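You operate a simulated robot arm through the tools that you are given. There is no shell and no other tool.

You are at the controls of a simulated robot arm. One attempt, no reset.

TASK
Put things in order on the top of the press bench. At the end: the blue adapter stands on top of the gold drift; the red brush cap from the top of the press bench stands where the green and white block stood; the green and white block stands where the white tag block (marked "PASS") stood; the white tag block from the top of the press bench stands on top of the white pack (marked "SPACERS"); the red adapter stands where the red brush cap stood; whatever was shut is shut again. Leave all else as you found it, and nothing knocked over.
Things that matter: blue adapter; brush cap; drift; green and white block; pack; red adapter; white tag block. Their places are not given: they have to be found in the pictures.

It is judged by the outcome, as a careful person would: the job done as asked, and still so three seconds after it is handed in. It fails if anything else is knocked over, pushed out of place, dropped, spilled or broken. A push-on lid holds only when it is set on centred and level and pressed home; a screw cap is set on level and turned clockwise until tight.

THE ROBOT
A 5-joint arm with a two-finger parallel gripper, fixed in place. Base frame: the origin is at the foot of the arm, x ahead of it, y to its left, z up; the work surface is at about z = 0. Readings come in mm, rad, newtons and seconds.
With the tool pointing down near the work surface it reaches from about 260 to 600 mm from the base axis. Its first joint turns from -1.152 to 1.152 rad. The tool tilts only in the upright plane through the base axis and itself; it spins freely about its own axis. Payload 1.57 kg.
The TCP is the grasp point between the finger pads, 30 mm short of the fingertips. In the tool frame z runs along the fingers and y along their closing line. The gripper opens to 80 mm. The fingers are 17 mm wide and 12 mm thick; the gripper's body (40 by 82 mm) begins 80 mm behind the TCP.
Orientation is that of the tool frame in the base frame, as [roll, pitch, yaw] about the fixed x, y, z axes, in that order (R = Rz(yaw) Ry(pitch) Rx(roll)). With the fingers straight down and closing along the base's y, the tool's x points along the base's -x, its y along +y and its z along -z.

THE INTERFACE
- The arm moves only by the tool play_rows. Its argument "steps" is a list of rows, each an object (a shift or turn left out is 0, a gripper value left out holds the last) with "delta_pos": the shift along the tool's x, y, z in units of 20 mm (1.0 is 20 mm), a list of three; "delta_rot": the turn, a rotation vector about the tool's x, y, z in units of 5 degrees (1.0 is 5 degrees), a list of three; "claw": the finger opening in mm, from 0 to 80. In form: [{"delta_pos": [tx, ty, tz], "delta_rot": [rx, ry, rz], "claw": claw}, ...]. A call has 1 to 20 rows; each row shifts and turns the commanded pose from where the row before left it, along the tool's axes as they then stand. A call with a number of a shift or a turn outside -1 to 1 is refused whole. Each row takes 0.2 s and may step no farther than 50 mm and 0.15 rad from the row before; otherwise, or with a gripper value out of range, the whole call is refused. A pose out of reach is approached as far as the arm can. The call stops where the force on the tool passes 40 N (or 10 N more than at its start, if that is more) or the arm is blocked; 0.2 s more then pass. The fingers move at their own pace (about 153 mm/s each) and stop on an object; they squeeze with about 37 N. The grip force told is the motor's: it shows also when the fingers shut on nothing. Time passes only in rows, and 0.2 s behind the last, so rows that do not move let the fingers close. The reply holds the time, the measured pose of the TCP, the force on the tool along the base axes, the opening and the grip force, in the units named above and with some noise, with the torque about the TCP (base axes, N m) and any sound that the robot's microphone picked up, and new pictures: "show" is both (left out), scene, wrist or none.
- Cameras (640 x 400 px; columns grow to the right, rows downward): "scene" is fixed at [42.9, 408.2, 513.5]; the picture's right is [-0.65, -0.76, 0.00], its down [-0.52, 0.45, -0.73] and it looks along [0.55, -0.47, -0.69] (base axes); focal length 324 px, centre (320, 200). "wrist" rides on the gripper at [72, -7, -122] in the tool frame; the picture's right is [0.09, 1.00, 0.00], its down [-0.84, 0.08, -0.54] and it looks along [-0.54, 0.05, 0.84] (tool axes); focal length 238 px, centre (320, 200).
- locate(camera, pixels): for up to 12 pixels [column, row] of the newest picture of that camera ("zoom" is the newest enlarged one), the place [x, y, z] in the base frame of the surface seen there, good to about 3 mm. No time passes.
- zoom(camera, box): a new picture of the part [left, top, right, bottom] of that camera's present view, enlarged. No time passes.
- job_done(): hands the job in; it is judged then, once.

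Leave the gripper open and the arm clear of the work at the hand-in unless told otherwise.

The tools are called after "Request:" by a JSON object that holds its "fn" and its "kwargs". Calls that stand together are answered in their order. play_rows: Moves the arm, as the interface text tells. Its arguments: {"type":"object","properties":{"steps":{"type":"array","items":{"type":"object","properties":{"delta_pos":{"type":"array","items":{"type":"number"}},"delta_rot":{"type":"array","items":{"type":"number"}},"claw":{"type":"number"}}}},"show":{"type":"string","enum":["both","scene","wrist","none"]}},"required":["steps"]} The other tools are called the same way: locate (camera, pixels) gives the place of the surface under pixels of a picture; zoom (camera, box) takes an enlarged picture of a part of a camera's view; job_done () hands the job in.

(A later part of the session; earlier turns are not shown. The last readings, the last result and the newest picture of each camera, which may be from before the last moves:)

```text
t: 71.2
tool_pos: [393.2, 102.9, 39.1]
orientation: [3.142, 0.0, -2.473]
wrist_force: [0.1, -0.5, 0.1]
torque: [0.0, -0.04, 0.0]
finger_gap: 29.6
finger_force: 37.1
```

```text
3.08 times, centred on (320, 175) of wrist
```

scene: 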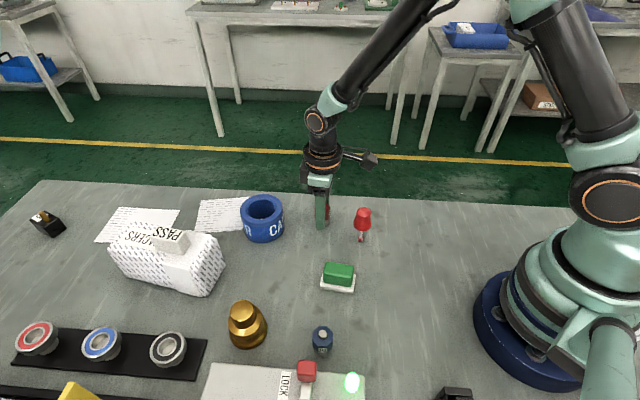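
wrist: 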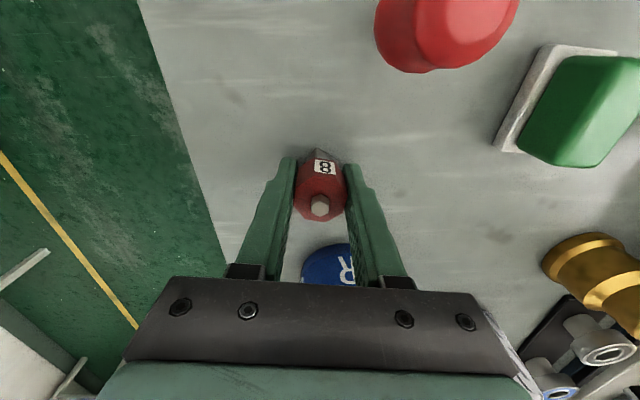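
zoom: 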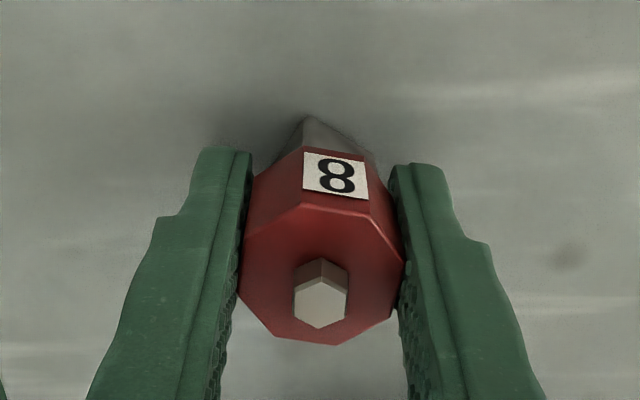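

Gripped at 29.6 mm. Lift 90 mm, then carry to the brush cap's old place (363,242).

Request:
{"fn": "play_rows", "kwargs": {"steps": [{"delta_pos": [0, 0, -0.2]}, {"delta_pos": [0, 0, -0.6]}, {"delta_pos": [0, 0, -0.9]}, {"delta_pos": [0, 0, -0.9]}, {"delta_pos": [0, 0, -0.9]}, {"delta_pos": [0, 0, -0.7]}, {"delta_pos": [0, 0, -0.3]}, {}], "show": "wrist"}}

Request:
{"fn": "play_rows", "kwargs": {"steps": [{"delta_pos": [-0.2, 0.4, 0]}, {"delta_pos": [-0.4, 0.8, 0]}, {"delta_pos": [-0.4, 0.8, 0]}, {"delta_pos": [-0.4, 0.8, 0]}, {"delta_pos": [-0.4, 0.8, 0]}, {"delta_pos": [-0.4, 0.8, 0]}, {"delta_pos": [-0.4, 0.8, 0]}, {"delta_pos": [-0.4, 0.8, 0]}, {"delta_pos": [-0.22, 0.41, 0]}, {}]}}

Request:
{"fn": "zoom", "kwargs": {"camera": "wrist", "box": [260, 110, 380, 240]}}

```text
t: 73.0
tool_pos: [392.6, 102.3, 130.0]
orientation: [-3.14, -0.002, -2.472]
wrist_force: [0.8, -0.2, -1.3]
torque: [-0.02, -0.01, -0.03]
finger_gap: 29.6
finger_force: 37.0
```

wrist: 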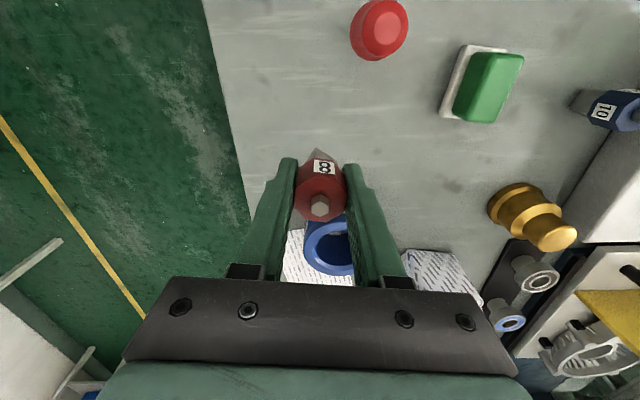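

```text
t: 75.2
tool_pos: [362.7, 242.8, 129.1]
orientation: [-3.141, 0.0, -2.474]
wrist_force: [-0.2, -1.2, -1.3]
torque: [-0.02, 0.02, 0.03]
finger_gap: 29.4
finger_force: 37.3
```

scene: 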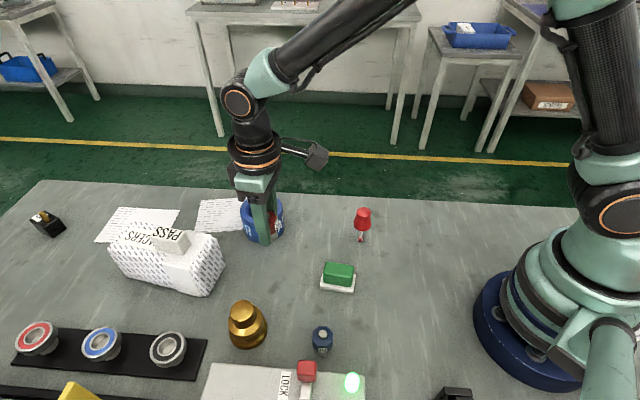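
wrist: 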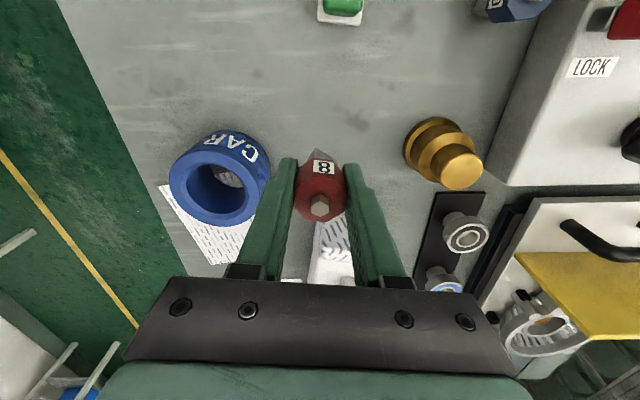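

```text
3.08 times, centred on (320, 175) of wrist
```

zoom: 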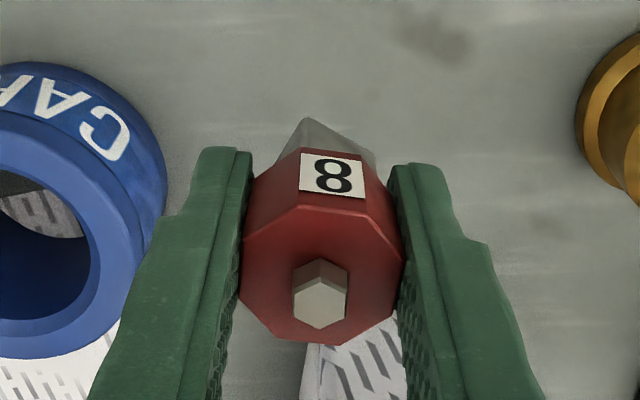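

The adapter is held level. Descend 86 mm, then ease down.

Request:
{"fn": "play_rows", "kwargs": {"steps": [{"delta_pos": [0, 0, 0.4]}, {"delta_pos": [0, 0, 0.9]}, {"delta_pos": [0, 0, 0.9]}, {"delta_pos": [0, 0, 0.9]}, {"delta_pos": [0, 0, 0.8]}, {"delta_pos": [0, 0, 0.4]}, {"delta_pos": [0, 0, 0.05]}, {}], "show": "none"}}

Request:
{"fn": "play_rows", "kwargs": {"steps": [{"delta_pos": [0, 0, 0.05]}, {}], "show": "none"}}

Request:
{"fn": "play_rows", "kwargs": {"steps": [{"delta_pos": [0, 0, 0.03]}, {}], "show": "none"}}

```text
t: 77.0
tool_pos: [363.1, 243.2, 42.4]
orientation: [3.141, -0.001, -2.473]
wrist_force: [-0.3, -0.2, -1.1]
torque: [0.03, 0.01, 0.0]
finger_gap: 29.2
finger_force: 37.2
```

```text
t: 77.6
tool_pos: [363.4, 242.0, 42.3]
orientation: [3.139, 0.001, -2.475]
wrist_force: [-0.2, -0.4, -1.3]
torque: [0.0, 0.0, 0.02]
finger_gap: 29.0
finger_force: 37.1
```

```text
t: 78.2
tool_pos: [363.7, 242.4, 41.6]
orientation: [3.14, 0.0, -2.473]
wrist_force: [0.4, -1.3, -0.5]
torque: [0.03, 0.0, -0.02]
finger_gap: 29.0
finger_force: 36.1
```

Request:
{"fn": "play_rows", "kwargs": {"steps": [{"delta_pos": [0, 0, 0.04]}, {}], "show": "none"}}

Request:
{"fn": "play_rows", "kwargs": {"steps": [{"delta_pos": [0, 0, 0.03]}, {}], "show": "none"}}

```text
t: 78.8
tool_pos: [364.0, 243.1, 40.1]
orientation: [3.141, 0.0, -2.473]
wrist_force: [0.2, -0.1, -1.1]
torque: [0.02, 0.03, 0.03]
finger_gap: 29.1
finger_force: 37.6
```

```text
t: 79.4
tool_pos: [363.3, 243.5, 39.6]
orientation: [3.14, -0.001, -2.474]
wrist_force: [0.7, -0.5, -1.3]
torque: [0.0, 0.01, -0.01]
finger_gap: 29.1
finger_force: 36.6
```

Request:
{"fn": "play_rows", "kwargs": {"steps": [{"delta_pos": [0, 0, 0.03]}, {}], "show": "none"}}

Request:
{"fn": "play_rows", "kwargs": {"steps": [{"delta_pos": [0, 0, 0.03]}, {}], "show": "none"}}

```text
t: 80.0
tool_pos: [363.3, 242.7, 39.9]
orientation: [3.142, 0.0, -2.473]
wrist_force: [-4.7, -1.5, 9.1]
torque: [-0.06, 0.17, -0.03]
finger_gap: 29.4
finger_force: 36.9
```

```text
t: 80.6
tool_pos: [363.2, 243.6, 39.4]
orientation: [-3.141, 0.0, -2.474]
wrist_force: [-9.0, -4.5, 27.1]
torque: [-0.17, 0.33, -0.06]
finger_gap: 29.3
finger_force: 36.6
```

Contact made (27 N). I back off 0.8 mm to unload it, then open slowly.

Request:
{"fn": "play_rows", "kwargs": {"steps": [{"delta_pos": [0, 0, -0.04]}, {}, {}], "show": "none"}}

Request:
{"fn": "play_rows", "kwargs": {"steps": [{"claw": 29}, {"claw": 29.4}, {"claw": 29.8}, {"claw": 30.2}, {"claw": 31}, {"claw": 32}, {"claw": 34}, {"claw": 38}, {}]}}

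Request:
{"fn": "zoom", "kwargs": {"camera": "wrist", "box": [260, 110, 380, 240]}}

```text
t: 81.4
tool_pos: [362.9, 242.4, 39.0]
orientation: [-3.141, 0.002, -2.471]
wrist_force: [-1.2, 1.8, 10.0]
torque: [0.07, 0.04, -0.02]
finger_gap: 29.1
finger_force: 37.1
```

```text
t: 83.4
tool_pos: [363.3, 243.7, 40.3]
orientation: [3.141, 0.0, -2.475]
wrist_force: [-0.4, -1.0, 0.3]
torque: [0.03, -0.01, -0.01]
finger_gap: 38.2
finger_force: 0.0
```

scene: 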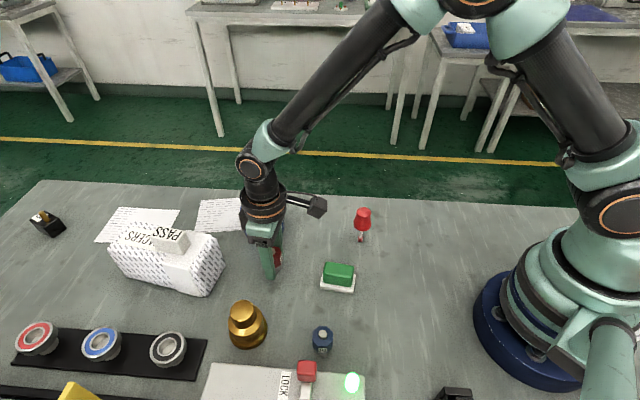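
wrist: 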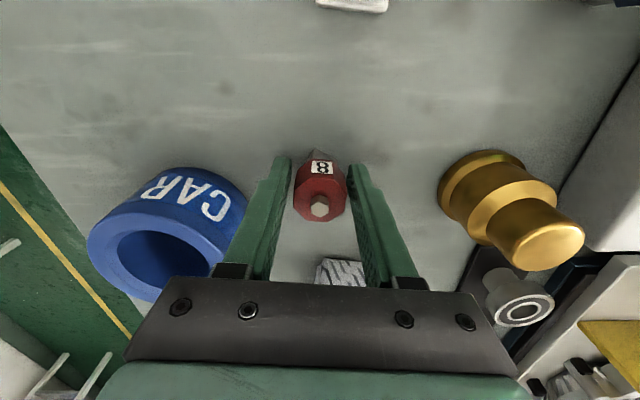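

```text
3.08 times, centred on (320, 175) of wrist
```

zoom: 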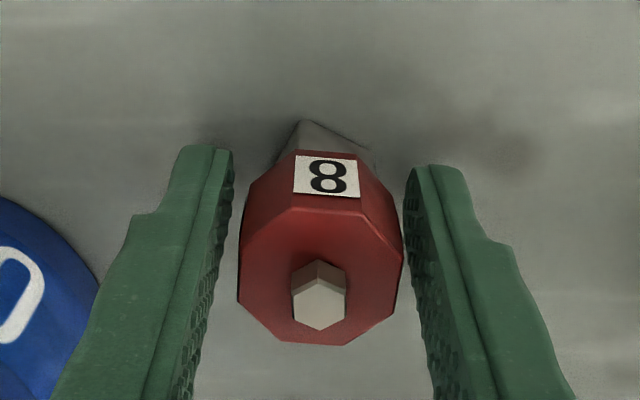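

The red adapter stands free. I open wider, rise, then go over the drift to measure its top accurately before fetching the blue adapter.

Request:
{"fn": "play_rows", "kwargs": {"steps": [{"claw": 55}, {}, {"delta_pos": [0, 0, -0.5]}, {"delta_pos": [0, 0, -1]}, {"delta_pos": [0, 0, -1]}, {"delta_pos": [0, 0, -1]}, {"delta_pos": [0, 0, -1]}, {"delta_pos": [0, 0, -1]}, {"delta_pos": [0, 0, -1]}, {"delta_pos": [-0.0257, 0.874, 0]}, {"delta_pos": [-0.0257, 0.874, 0]}, {"delta_pos": [-0.0257, 0.874, 0]}, {"delta_pos": [-0.0257, 0.874, 0]}, {"delta_pos": [-0.0257, 0.874, 0]}, {"delta_pos": [-0.0257, 0.874, 0]}, {"delta_pos": [-0.0257, 0.874, 0]}, {}]}}

Request:
{"fn": "play_rows", "kwargs": {"steps": [{"delta_rot": [0, 0, -1]}, {"delta_rot": [0, 0, -1]}, {"delta_rot": [0, 0, -1]}, {"delta_rot": [0, 0, -1]}, {"delta_rot": [0, 0, -1]}, {"delta_rot": [0, 0, -1]}, {"delta_rot": [0, 0, -1]}, {"delta_rot": [0, 0, -1]}, {"delta_rot": [0, 0, -1]}, {"delta_rot": [0, 0, -1]}, {"delta_rot": [0, 0, -1]}, {"delta_rot": [0, 0, -1]}, {"delta_rot": [0, 0, -1]}, {"delta_rot": [0, 0, -1]}, {"delta_rot": [0, 0, -1]}, {"delta_rot": [0, 0, -1]}, {"delta_rot": [0, 0, -1]}, {"delta_rot": [0, 0, -1]}, {"delta_rot": [0, 0, -1]}, {"delta_rot": [0, 0, -1]}]}}

Request:
{"fn": "zoom", "kwargs": {"camera": "scene", "box": [240, 200, 400, 300]}}

```text
t: 87.0
tool_pos: [289.8, 341.3, 168.8]
orientation: [3.141, 0.001, -2.472]
wrist_force: [-0.4, -0.4, -0.2]
torque: [0.0, 0.01, 0.02]
finger_gap: 54.7
finger_force: 0.2
```

scene: 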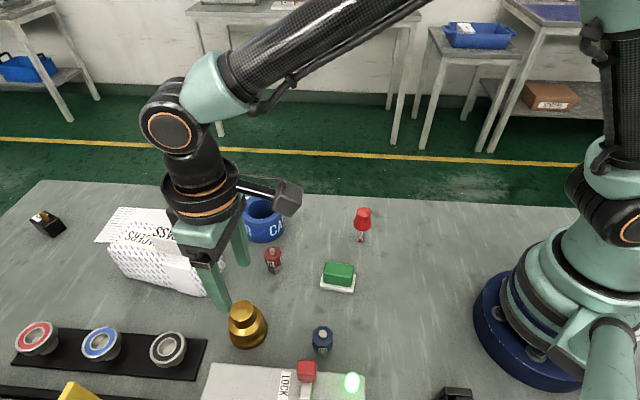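
wrist: 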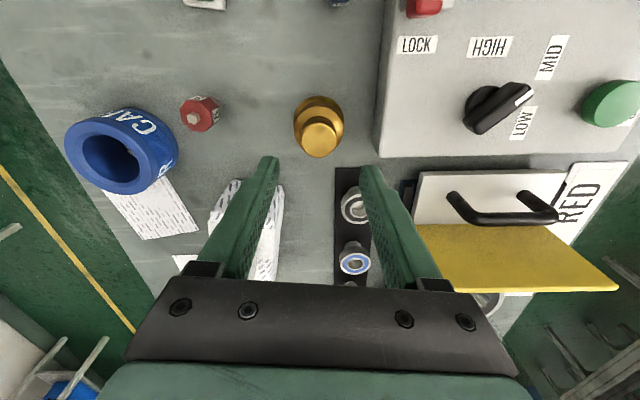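

```text
t: 91.2
tool_pos: [290.4, 340.8, 169.2]
orientation: [-3.141, 0.0, -0.724]
wrist_force: [-0.1, -0.1, 1.0]
torque: [0.02, -0.02, -0.02]
finger_gap: 54.8
finger_force: 0.0
```

scene: 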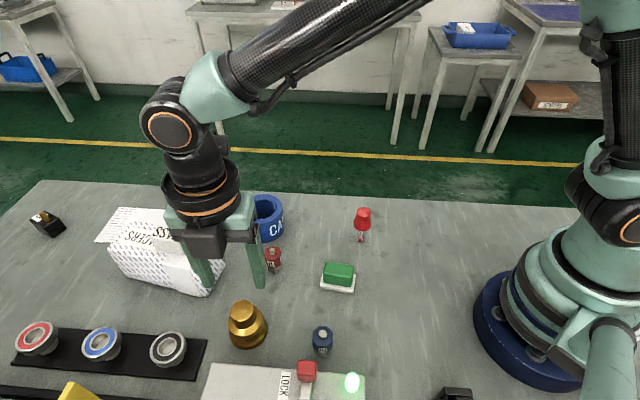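
wrist: 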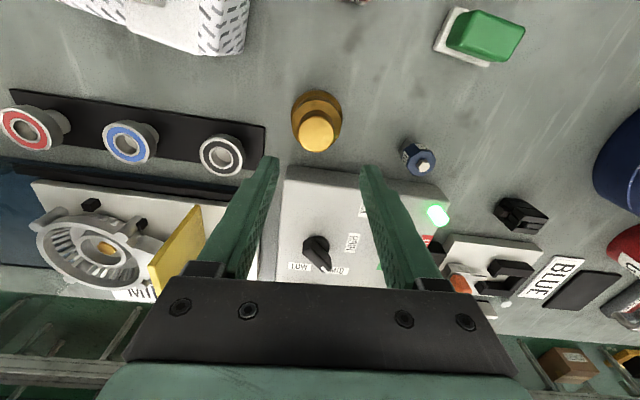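

```text
4.00 times, centred on (320, 250) of scene
```

zoom: 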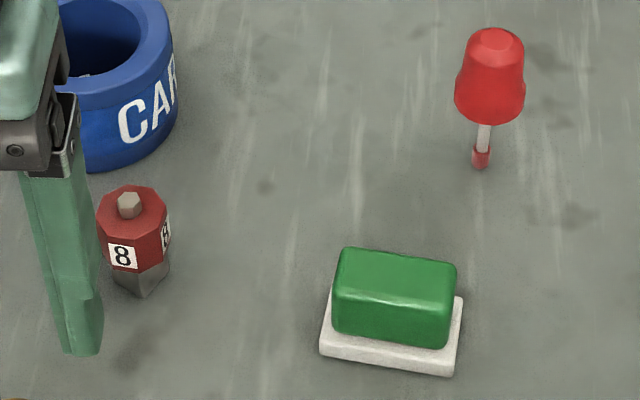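

Red adapter, brush cap and green block all stand well. The gripper is now over the drift, turned so the camera is away from the console. I zoom to fix the drift's top and the blue adapter.

Request:
{"fn": "zoom", "kwargs": {"camera": "wrist", "box": [270, 80, 370, 165]}}

Request:
{"fn": "zoom", "kwargs": {"camera": "wrist", "box": [370, 120, 470, 200]}}

Request:
{"fn": "locate", "kwargs": {"camera": "wrist", "pixels": [[317, 132], [424, 164], [417, 152], [435, 240], [430, 237], [440, 213]]}}

```text
4.71 times, centred on (320, 122) of wrist
```

zoom: 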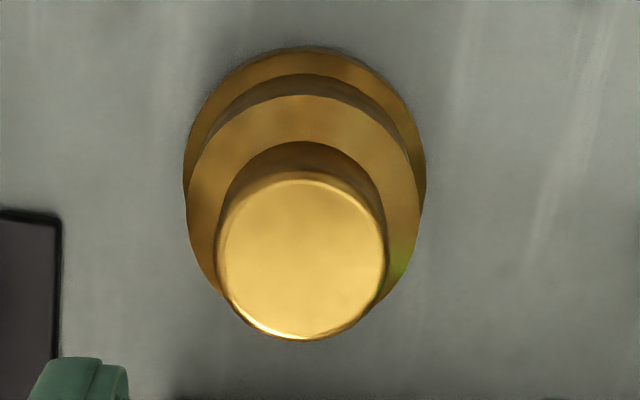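

```text
5.00 times, centred on (420, 160) of wrist
```

zoom: 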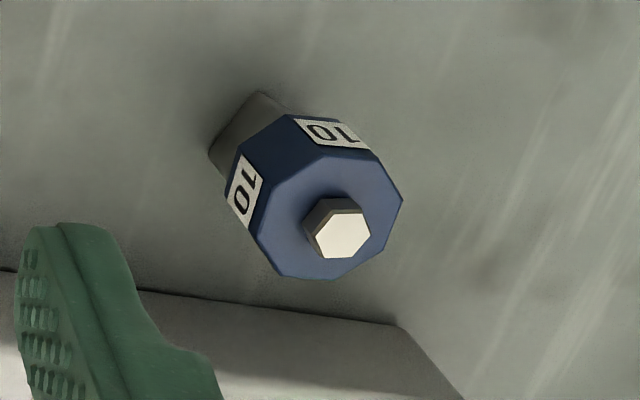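

```text
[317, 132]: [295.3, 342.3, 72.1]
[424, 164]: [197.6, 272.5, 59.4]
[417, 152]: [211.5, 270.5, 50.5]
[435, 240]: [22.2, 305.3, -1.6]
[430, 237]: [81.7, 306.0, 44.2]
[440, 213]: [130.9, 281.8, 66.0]
```

Drift top centre appears ~4 mm off along each tool axis. I shift over it and lower to z≈112 (tips still above the drift) for an accurate near view.

Request:
{"fn": "play_rows", "kwargs": {"steps": [{"delta_pos": [0.1, -0.2, 0.7]}, {"delta_pos": [0, 0, 0.7]}, {"delta_pos": [0, 0, 0.7]}, {"delta_pos": [0, 0, 0.73]}, {}]}}

Request:
{"fn": "zoom", "kwargs": {"camera": "wrist", "box": [260, 110, 380, 210]}}

```text
t: 92.4
tool_pos: [293.6, 342.8, 112.2]
orientation: [3.141, 0.0, -0.729]
wrist_force: [0.6, 0.1, 0.2]
torque: [0.04, 0.0, 0.04]
finger_gap: 55.0
finger_force: 0.0
```

scene: 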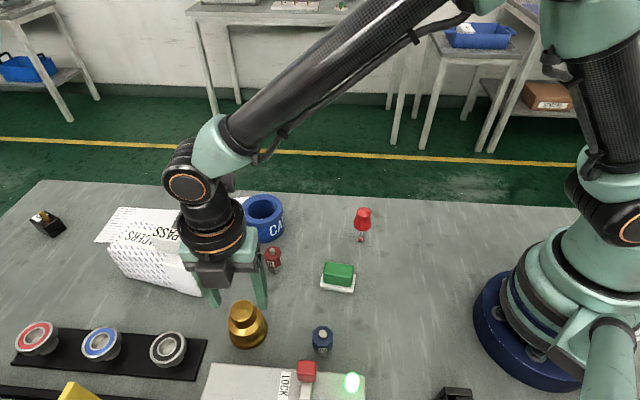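
wrist: 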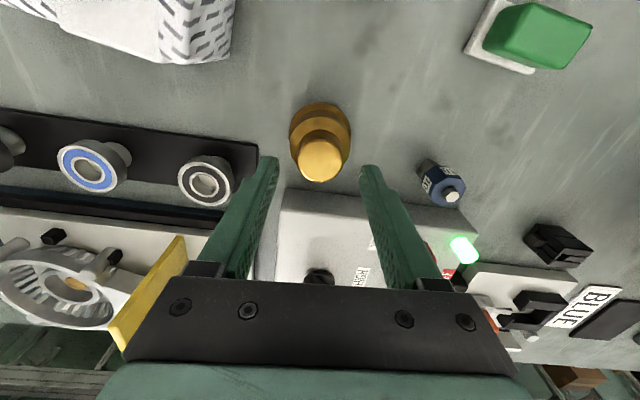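

```text
4.00 times, centred on (320, 160) of wrist
```

zoom: 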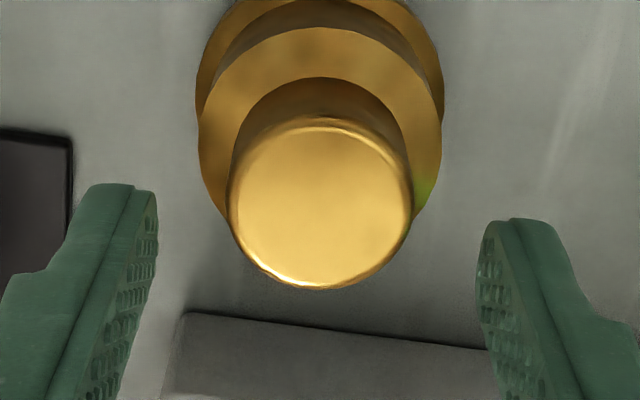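

Drift top centre pinned near (296,342). Now rise to z≈150 and move over the blue adapter near (197,272).

Request:
{"fn": "play_rows", "kwargs": {"steps": [{"delta_pos": [0, 0, -0.95]}, {"delta_pos": [0, 0, -0.95]}, {"delta_pos": [-0.22, 0.984, 0]}, {"delta_pos": [-0.22, 0.984, 0]}, {"delta_pos": [-0.22, 0.984, 0]}, {"delta_pos": [-0.22, 0.984, 0]}, {"delta_pos": [-0.22, 0.984, 0]}, {"delta_pos": [-0.22, 0.984, 0]}, {}]}}

Request:
{"fn": "zoom", "kwargs": {"camera": "wrist", "box": [270, 95, 370, 180]}}

```text
t: 94.4
tool_pos: [196.4, 273.0, 149.8]
orientation: [-3.141, -0.001, -0.727]
wrist_force: [-0.8, 0.1, 0.2]
torque: [0.03, 0.01, -0.01]
finger_gap: 54.9
finger_force: 0.0
```

scene: 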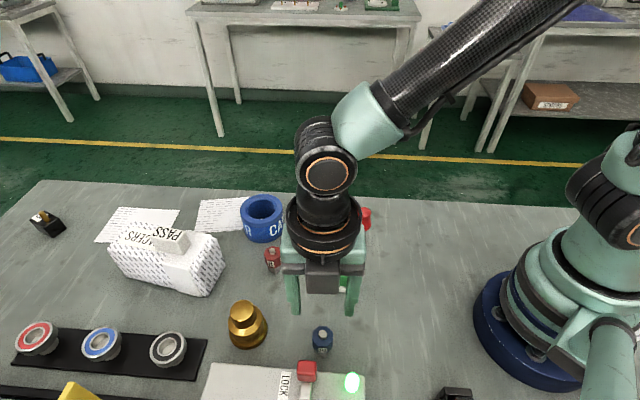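
wrist: 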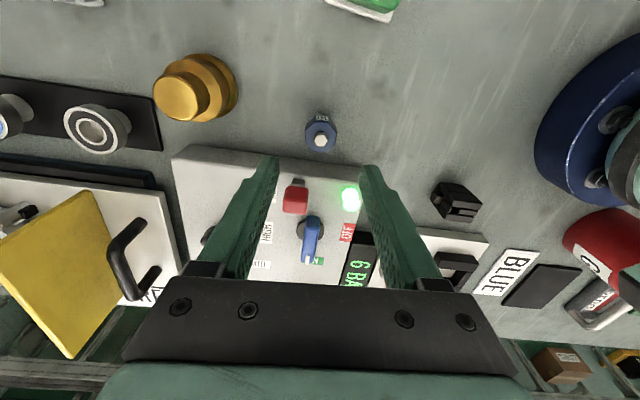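

```text
4.71 times, centred on (320, 138) of wrist
```

zoom: 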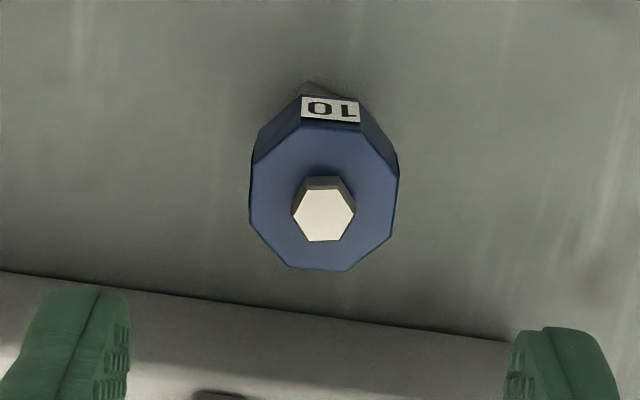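

The blue octagon's flats face the fingers and it is centred within ~1 mm. The lever is ~46 mm clear on the far side. Descend to z≈95 and re-check.

Request:
{"fn": "play_rows", "kwargs": {"steps": [{"delta_pos": [0, 0, 0.75]}, {"delta_pos": [0, 0, 1]}, {"delta_pos": [0, 0, 1]}, {}]}}

Request:
{"fn": "zoom", "kwargs": {"camera": "wrist", "box": [260, 110, 380, 210]}}

```text
t: 95.4
tool_pos: [196.0, 270.8, 96.1]
orientation: [3.14, 0.0, -0.727]
wrist_force: [-1.0, -0.5, 0.4]
torque: [0.01, 0.01, -0.03]
finger_gap: 55.2
finger_force: 0.0
```

scene: 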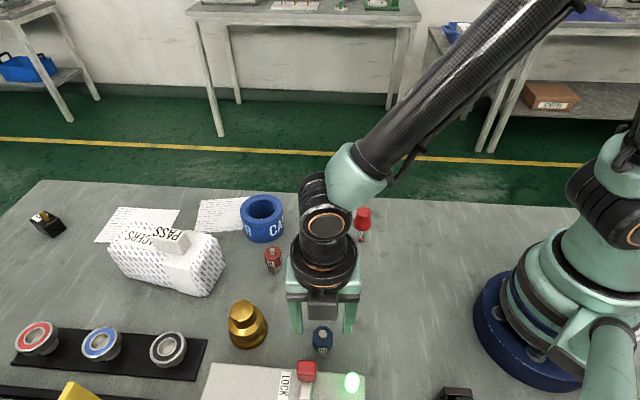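
wrist: 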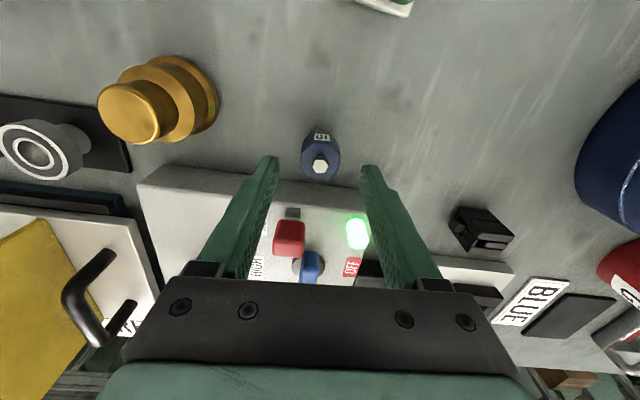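

```text
4.00 times, centred on (320, 160) of wrist
```

zoom: 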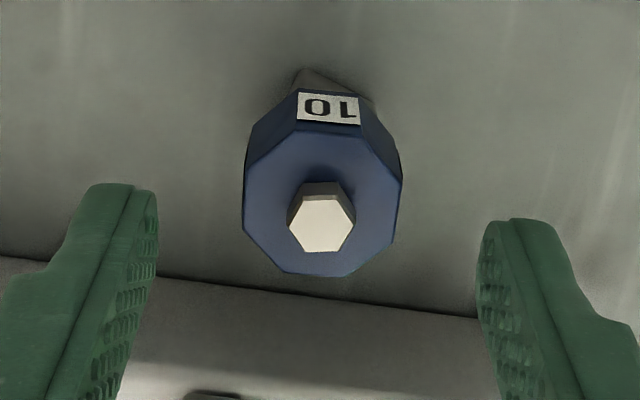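

Centred within a mm. Down to z≈39 and close slowly.

Request:
{"fn": "play_rows", "kwargs": {"steps": [{"delta_pos": [0, 0, 0.9]}, {"delta_pos": [0, 0, 0.9]}, {"delta_pos": [0, 0, 0.7]}, {"delta_pos": [0, 0, 0.3]}, {}, {"claw": 48}, {"claw": 42}, {"claw": 36}, {"claw": 33}, {"claw": 31}, {"claw": 29}, {"claw": 27}, {"claw": 24}, {"claw": 20}, {}]}}

Request:
{"fn": "zoom", "kwargs": {"camera": "wrist", "box": [260, 110, 380, 240]}}

```text
t: 98.6
tool_pos: [195.1, 271.8, 39.2]
orientation: [3.141, 0.0, -0.728]
wrist_force: [0.0, -0.6, 1.2]
torque: [0.01, 0.03, -0.01]
finger_gap: 29.0
finger_force: 37.3
```

scene: 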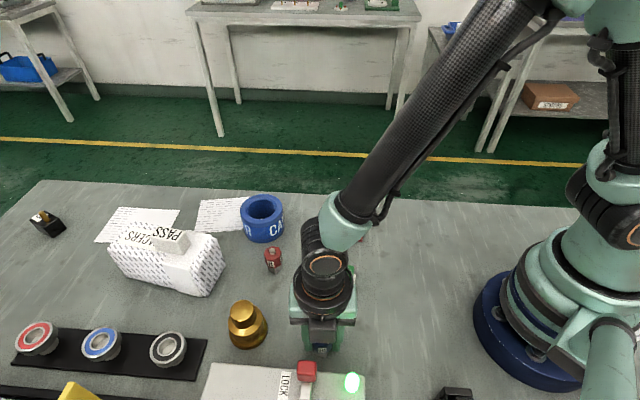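
wrist: 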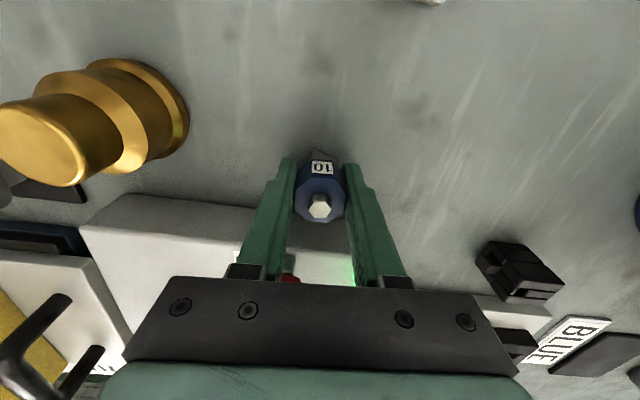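

```text
3.08 times, centred on (320, 175) of wrist
```

zoom: 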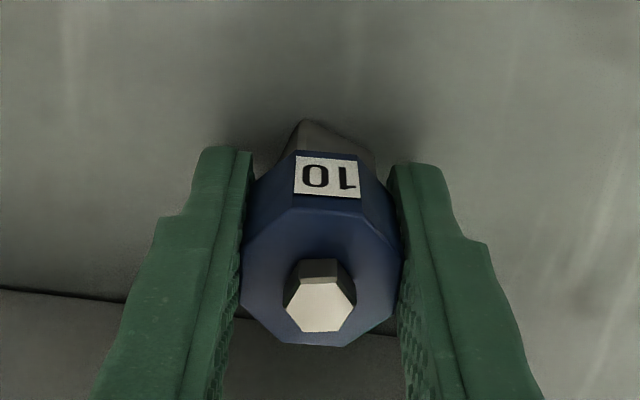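

Gripped at 29.0 mm. Lift straight up 120 mm, clear of console and lever.

Request:
{"fn": "play_rows", "kwargs": {"steps": [{"delta_pos": [0, 0, -0.2]}, {"delta_pos": [0, 0, -0.6]}, {"delta_pos": [0, 0, -0.9]}, {"delta_pos": [0, 0, -0.9]}, {"delta_pos": [0, 0, -0.9]}, {"delta_pos": [0, 0, -0.9]}, {"delta_pos": [0, 0, -0.9]}, {"delta_pos": [0, 0, -0.7]}, {}], "show": "wrist"}}

Request:
{"fn": "play_rows", "kwargs": {"steps": [{"delta_pos": [0.1, -0.4, 0]}, {"delta_pos": [0.18, -0.75, 0]}, {"delta_pos": [0.18, -0.8, 0]}, {"delta_pos": [0.18, -0.8, 0]}, {"delta_pos": [0.18, -0.8, 0]}, {"delta_pos": [0.18, -0.8, 0]}, {"delta_pos": [0.18, -0.8, 0]}, {"delta_pos": [0.12, -0.5, 0]}, {"delta_pos": [0.07, -0.27, 0]}, {}]}}

Request:
{"fn": "zoom", "kwargs": {"camera": "wrist", "box": [240, 80, 400, 240]}}

```text
t: 100.6
tool_pos: [194.8, 271.3, 159.4]
orientation: [3.14, 0.001, -0.727]
wrist_force: [-0.6, 0.3, -0.6]
torque: [-0.02, 0.01, -0.02]
finger_gap: 28.8
finger_force: 37.1
```

wrist: 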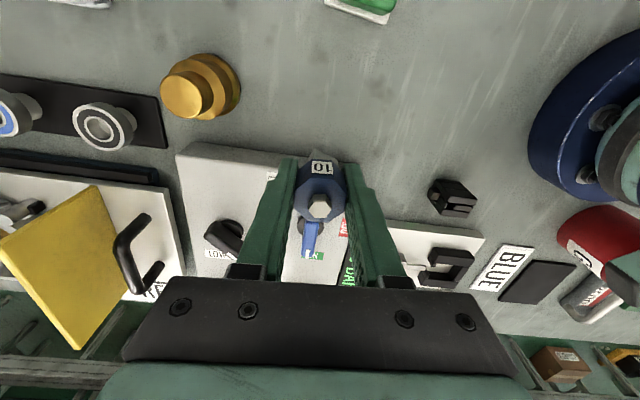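

```text
t: 102.8
tool_pos: [295.0, 342.4, 159.8]
orientation: [-3.141, 0.001, -0.727]
wrist_force: [0.3, 0.5, -0.2]
torque: [0.02, -0.01, 0.01]
finger_gap: 28.8
finger_force: 36.9
```

scene: 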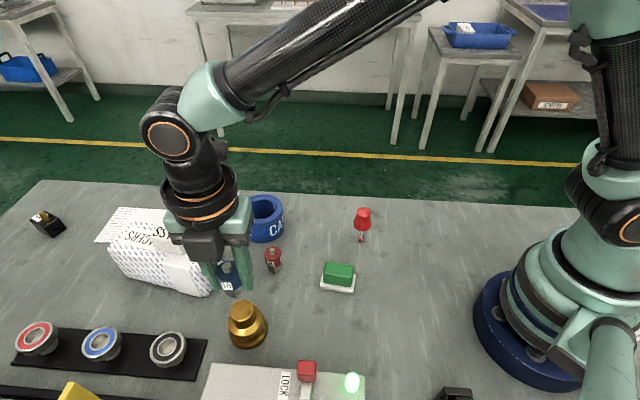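
wrist: 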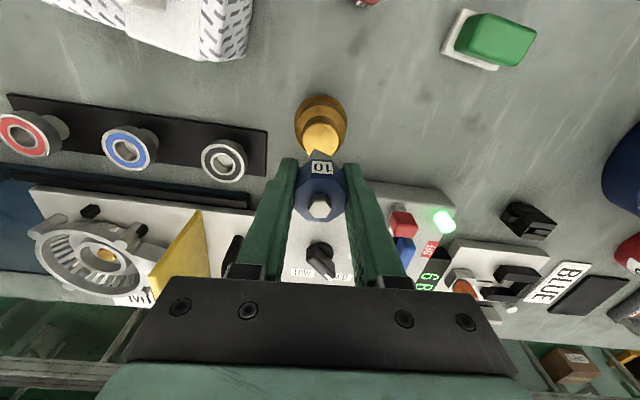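

```text
2.50 times, centred on (320, 160) of wrist
```

zoom: 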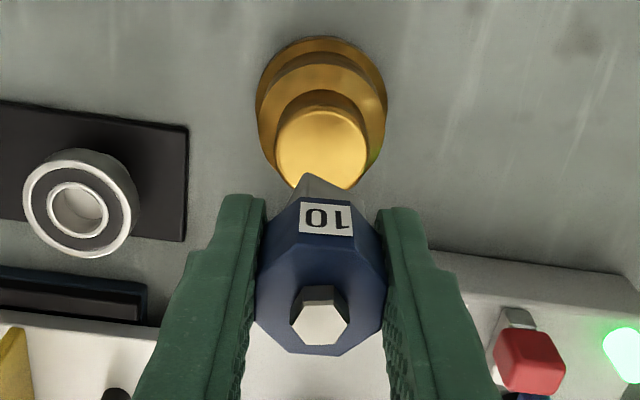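

The adapter hangs over the drift. Descend to about 5 mm above its top and check alignment from both cameras.

Request:
{"fn": "play_rows", "kwargs": {"steps": [{"delta_pos": [0, 0, 0.4]}, {"delta_pos": [0, 0, 0.6]}, {"delta_pos": [0, 0, 0.6]}, {"delta_pos": [0, 0, 0.4]}, {"delta_pos": [0, 0, 0.15]}, {}]}}

Request:
{"fn": "zoom", "kwargs": {"camera": "wrist", "box": [260, 100, 380, 240]}}

Request:
{"fn": "zoom", "kwargs": {"camera": "scene", "box": [200, 260, 290, 355]}}

```text
t: 104.2
tool_pos: [295.0, 342.2, 115.9]
orientation: [-3.141, 0.001, -0.729]
wrist_force: [0.0, 0.2, -1.1]
torque: [0.01, 0.01, -0.03]
finger_gap: 29.1
finger_force: 37.3
```

scene: 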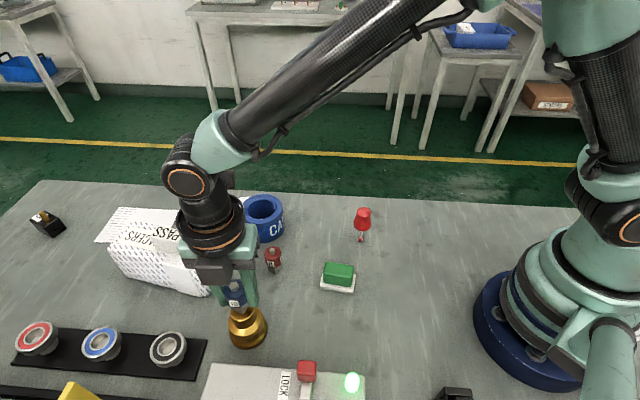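
wrist: 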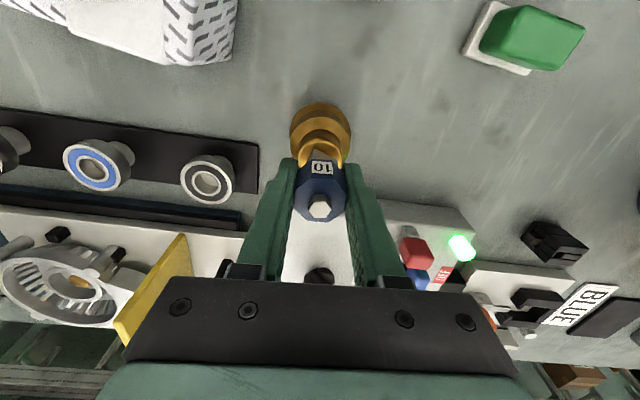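

```text
2.86 times, centred on (320, 170) of wrist
```

zoom: 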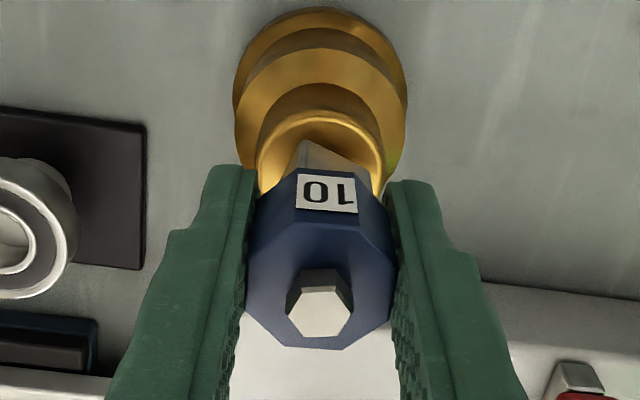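

```text
4.21 times, centred on (245, 308) of scene
```

zoom: 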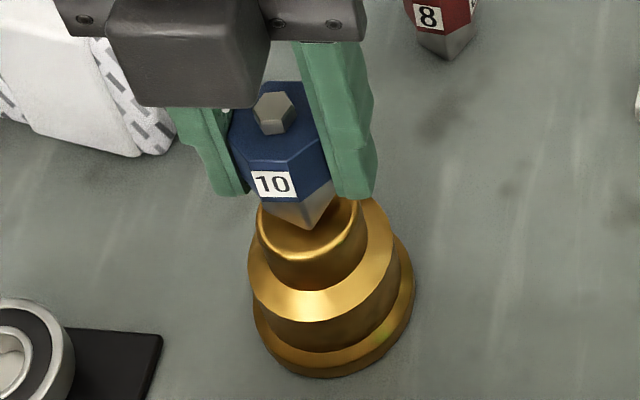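

Alignment is good in both views: the foot's corner points at (309,228) in the zoom, centred on the drift's top. Ease down.

Request:
{"fn": "play_rows", "kwargs": {"steps": [{"delta_pos": [0, 0, 0.05]}, {"delta_pos": [0, 0, 0.05]}, {"delta_pos": [0, 0, 0.05]}, {}], "show": "none"}}

Request:
{"fn": "play_rows", "kwargs": {"steps": [{"delta_pos": [0, 0, 0.04]}, {}], "show": "none"}}

Request:
{"fn": "play_rows", "kwargs": {"steps": [{"delta_pos": [0, 0, 0.03]}, {}], "show": "none"}}

```text
t: 105.2
tool_pos: [294.6, 342.7, 114.5]
orientation: [-3.141, -0.001, -0.729]
wrist_force: [-0.3, -0.4, -1.4]
torque: [0.03, -0.01, -0.04]
finger_gap: 29.0
finger_force: 36.9
```

```text
t: 105.8
tool_pos: [294.7, 340.9, 112.6]
orientation: [3.141, -0.001, -0.727]
wrist_force: [-0.2, -0.4, -1.3]
torque: [0.0, -0.03, 0.0]
finger_gap: 29.1
finger_force: 37.6
```

```text
t: 106.4
tool_pos: [294.8, 342.0, 111.8]
orientation: [3.14, 0.001, -0.728]
wrist_force: [0.1, -0.2, -1.5]
torque: [0.03, 0.01, -0.02]
finger_gap: 29.2
finger_force: 36.6
```

Commanded z is ≈111.6, no contact yet. Continuing in 0.6 mm steps.

Request:
{"fn": "play_rows", "kwargs": {"steps": [{"delta_pos": [0, 0, 0.03]}, {}], "show": "none"}}

Request:
{"fn": "play_rows", "kwargs": {"steps": [{"delta_pos": [0, 0, 0.03]}, {}], "show": "none"}}

Request:
{"fn": "play_rows", "kwargs": {"steps": [{"delta_pos": [0, 0, 0.02]}, {}], "show": "scene"}}

Request:
{"fn": "zoom", "kwargs": {"camera": "scene", "box": [200, 260, 290, 355]}}

```text
t: 107.0
tool_pos: [295.4, 341.5, 111.1]
orientation: [-3.141, 0.001, -0.727]
wrist_force: [0.2, -0.3, -1.8]
torque: [-0.02, -0.01, -0.01]
finger_gap: 29.3
finger_force: 37.0
```

```text
t: 107.6
tool_pos: [295.3, 341.2, 111.5]
orientation: [3.141, 0.001, -0.729]
wrist_force: [0.4, -0.3, -0.2]
torque: [0.02, 0.0, 0.06]
finger_gap: 29.2
finger_force: 37.0
```

```text
t: 108.2
tool_pos: [294.9, 342.1, 111.4]
orientation: [-3.141, 0.001, -0.728]
wrist_force: [-0.4, -0.5, -1.0]
torque: [0.02, 0.01, 0.0]
finger_gap: 28.9
finger_force: 37.0
```

scene: 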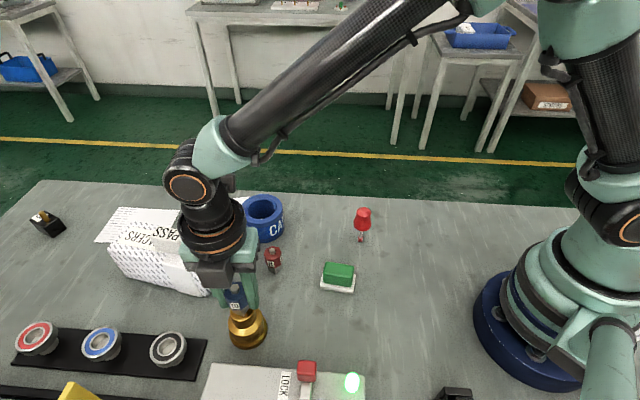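

```text
4.21 times, centred on (245, 308) of scene
```

zoom: 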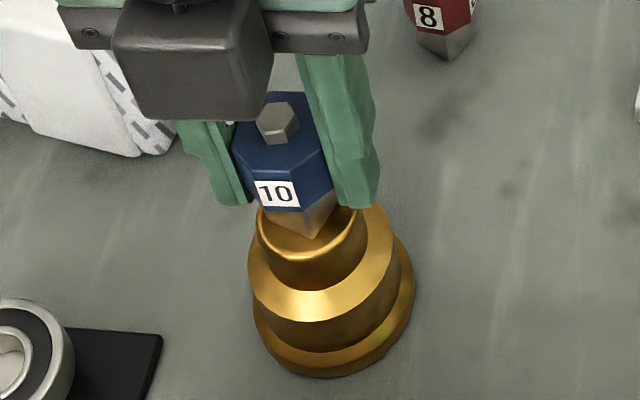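

Very near contact. Two more half-mm steps.

Request:
{"fn": "play_rows", "kwargs": {"steps": [{"delta_pos": [0, 0, 0.025]}, {}], "show": "none"}}

Request:
{"fn": "play_rows", "kwargs": {"steps": [{"delta_pos": [0, 0, 0.025]}, {}], "show": "none"}}

```text
t: 108.8
tool_pos: [294.1, 342.3, 110.5]
orientation: [-3.141, 0.0, -0.728]
wrist_force: [0.1, 1.2, -2.1]
torque: [-0.02, -0.01, 0.0]
finger_gap: 29.2
finger_force: 36.8
```

```text
t: 109.4
tool_pos: [295.1, 342.0, 110.4]
orientation: [3.141, 0.0, -0.728]
wrist_force: [0.5, -0.5, -0.8]
torque: [-0.01, -0.03, 0.03]
finger_gap: 29.2
finger_force: 37.5
```

Request:
{"fn": "play_rows", "kwargs": {"steps": [{"delta_pos": [0, 0, 0.025]}, {}], "show": "none"}}

Request:
{"fn": "play_rows", "kwargs": {"steps": [{"delta_pos": [0, 0, 0.025]}, {}], "show": "none"}}

```text
t: 110.0
tool_pos: [295.2, 341.6, 109.7]
orientation: [-3.141, 0.001, -0.727]
wrist_force: [-1.6, -2.7, 6.9]
torque: [-0.11, 0.04, 0.02]
finger_gap: 29.1
finger_force: 36.9
```

```text
t: 110.6
tool_pos: [295.2, 342.4, 109.5]
orientation: [-3.14, 0.0, -0.727]
wrist_force: [-3.9, -5.5, 18.6]
torque: [-0.21, 0.18, -0.01]
finger_gap: 28.9
finger_force: 36.7
```

Contact (18.6 N). Back off 0.6 mm to unload and let it settle.

Request:
{"fn": "play_rows", "kwargs": {"steps": [{"delta_pos": [0, 0, -0.03]}, {}, {}], "show": "none"}}

Request:
{"fn": "play_rows", "kwargs": {"steps": [{"delta_pos": [0, 0, -0.01]}, {}, {}], "show": "wrist"}}

```text
t: 111.4
tool_pos: [295.6, 342.7, 110.0]
orientation: [-3.141, 0.001, -0.727]
wrist_force: [-2.5, -2.6, 11.4]
torque: [-0.07, 0.07, -0.02]
finger_gap: 28.9
finger_force: 37.1
```

```text
t: 112.2
tool_pos: [295.5, 342.2, 110.6]
orientation: [-3.139, 0.0, -0.729]
wrist_force: [0.3, 1.3, 6.3]
torque: [0.05, 0.01, 0.02]
finger_gap: 28.7
finger_force: 37.1
```

wrist: 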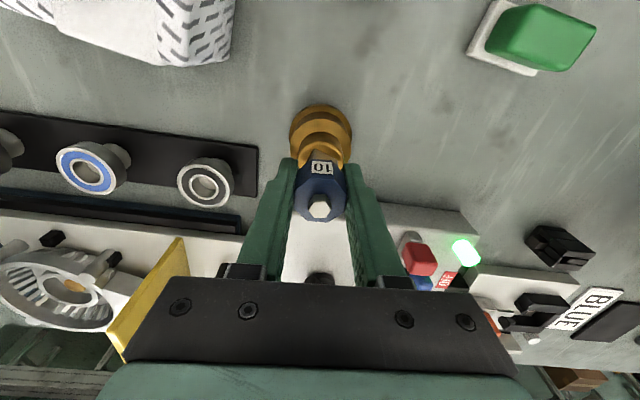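

Resting lightly with no side load. Open very slowly.

Request:
{"fn": "play_rows", "kwargs": {"steps": [{"claw": 28.8}, {"claw": 29.1}, {"claw": 29.4}, {"claw": 29.8}, {"claw": 30.3}, {"claw": 31}, {"claw": 32}, {"claw": 34}, {"claw": 37}, {"claw": 40}, {}]}}

Request:
{"fn": "zoom", "kwargs": {"camera": "wrist", "box": [260, 100, 380, 240]}}

Request:
{"fn": "zoom", "kwargs": {"camera": "scene", "box": [200, 260, 290, 355]}}

```text
t: 114.6
tool_pos: [293.2, 342.1, 110.2]
orientation: [-3.141, 0.0, -0.726]
wrist_force: [0.2, 0.0, -0.5]
torque: [0.0, -0.01, 0.04]
finger_gap: 40.1
finger_force: 0.1
```

scene: 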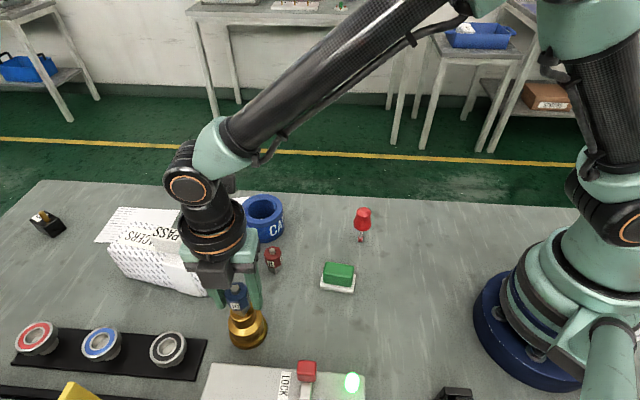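
wrist: 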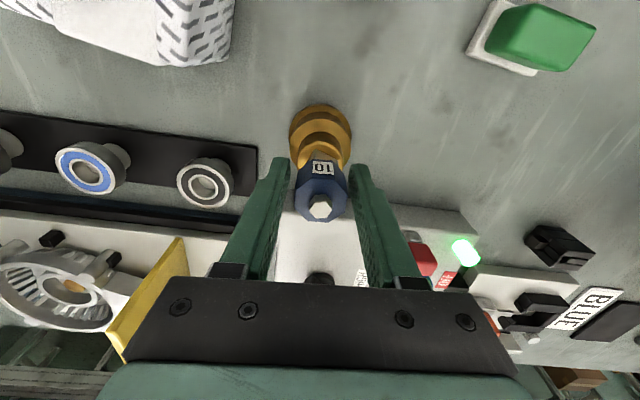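

```text
2.86 times, centred on (320, 170) of wrist
```

zoom: 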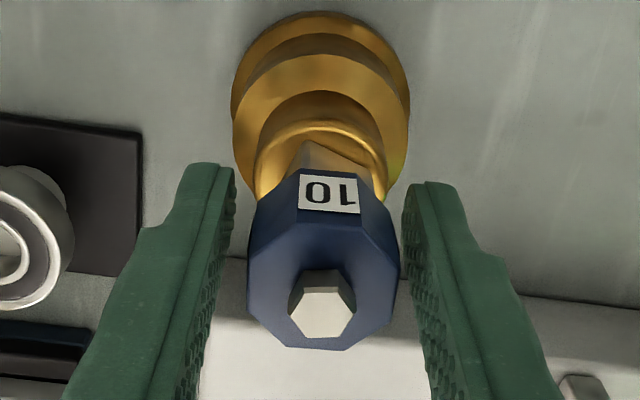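

```text
4.21 times, centred on (245, 308) of scene
```

zoom: 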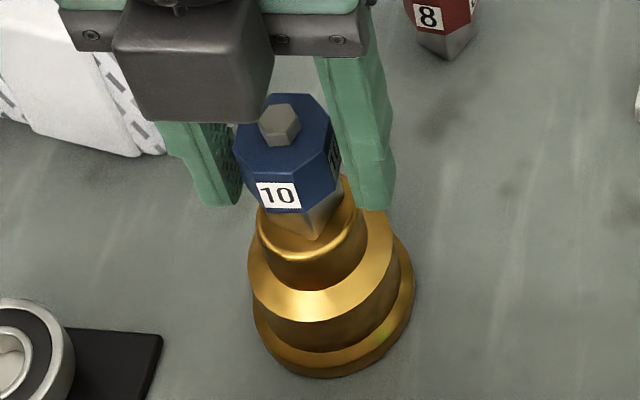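

The blue adapter stands freely on the drift. Open to 60 and rise straight up.

Request:
{"fn": "play_rows", "kwargs": {"steps": [{"claw": 50}, {"claw": 60}, {}, {"delta_pos": [0, 0, -0.4]}, {"delta_pos": [0, 0, -0.9]}, {"delta_pos": [0, 0, -0.9]}, {"delta_pos": [0, 0, -0.9]}, {"delta_pos": [0, 0, -0.9]}, {"delta_pos": [0, 0, -0.9]}, {"delta_pos": [0, 0, -0.9]}, {"delta_pos": [0, 0, -0.9]}, {"delta_pos": [0, 0, -0.9]}], "show": "none"}}

```text
t: 117.2
tool_pos: [294.5, 341.8, 260.6]
orientation: [3.141, -0.001, -0.728]
wrist_force: [0.1, -0.1, 0.3]
torque: [0.01, -0.01, 0.01]
finger_gap: 60.1
finger_force: 0.1
```

Now swing the arm clear towards -y at height, and view the whole bench.

Request:
{"fn": "play_rows", "kwargs": {"steps": [{"delta_pos": [0.8875, 0.975, 0]}, {"delta_pos": [0.8875, 0.975, 0]}, {"delta_pos": [0.8875, 0.975, 0]}, {"delta_pos": [0.8875, 0.975, 0]}, {"delta_pos": [0.8875, 0.975, 0]}, {"delta_pos": [0.8875, 0.975, 0]}, {"delta_pos": [0.8875, 0.975, 0]}, {"delta_pos": [0.8875, 0.975, 0]}, {"delta_pos": [0.8875, 0.975, 0]}, {"delta_pos": [0.8875, 0.975, 0]}, {"delta_pos": [0.8875, 0.975, 0]}, {"delta_pos": [0.8875, 0.975, 0]}, {"delta_pos": [0.8875, 0.975, 0]}, {"delta_pos": [0.8875, 0.975, 0]}, {"delta_pos": [0.8875, 0.975, 0]}, {"delta_pos": [0.8875, 0.975, 0]}]}}

Request:
{"fn": "zoom", "kwargs": {"camera": "scene", "box": [200, 190, 400, 360]}}

Request:
{"fn": "zoom", "kwargs": {"camera": "scene", "box": [100, 190, 290, 310]}}

Request:
{"fn": "zoom", "kwargs": {"camera": "scene", "box": [205, 265, 285, 355]}}

```text
t: 120.6
tool_pos: [300.4, -80.3, 259.5]
orientation: [3.141, 0.001, -0.726]
wrist_force: [0.1, 0.2, -0.1]
torque: [-0.01, 0.01, 0.03]
finger_gap: 60.3
finger_force: 0.1
```

scene: 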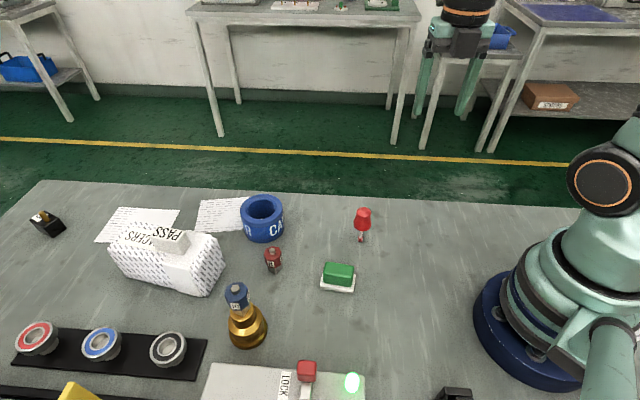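
wrist: 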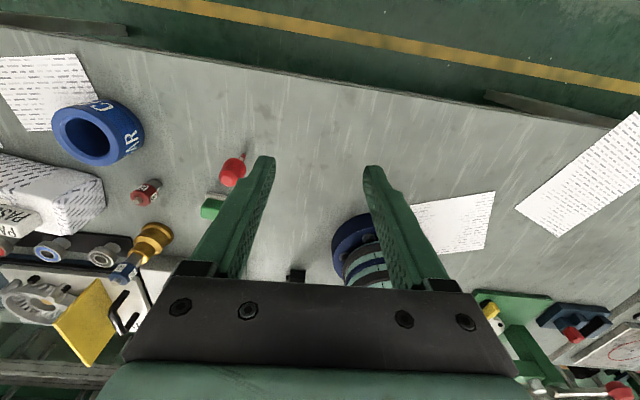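

```text
2.35 times, centred on (300, 275) of scene
```

zoom: 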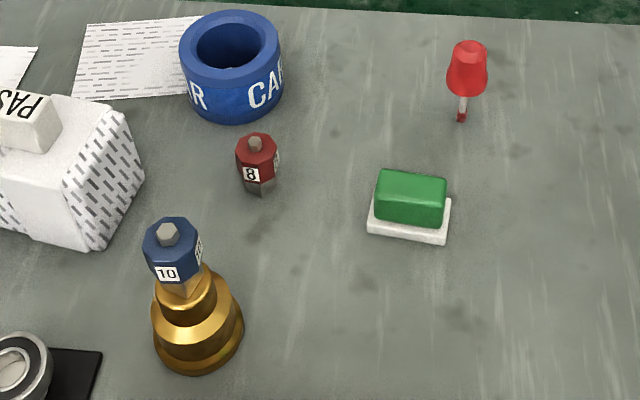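

```text
3.33 times, centred on (195, 250) of scene
```

zoom: 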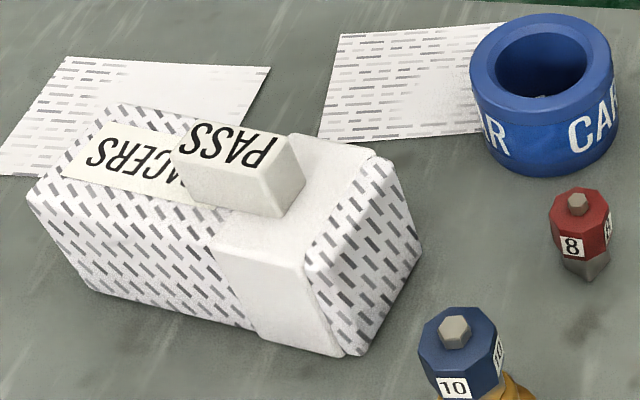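

```text
4.44 times, centred on (245, 310) of scene
```

zoom: 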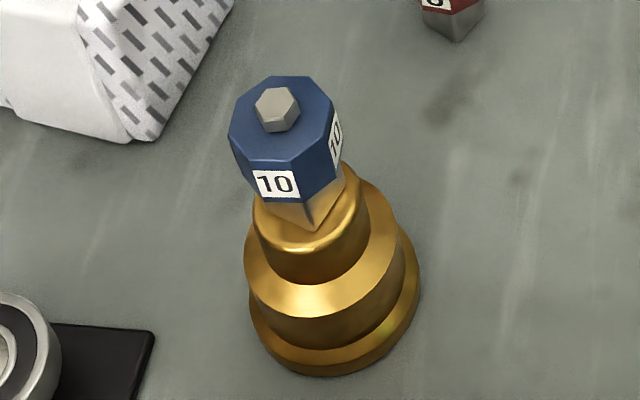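

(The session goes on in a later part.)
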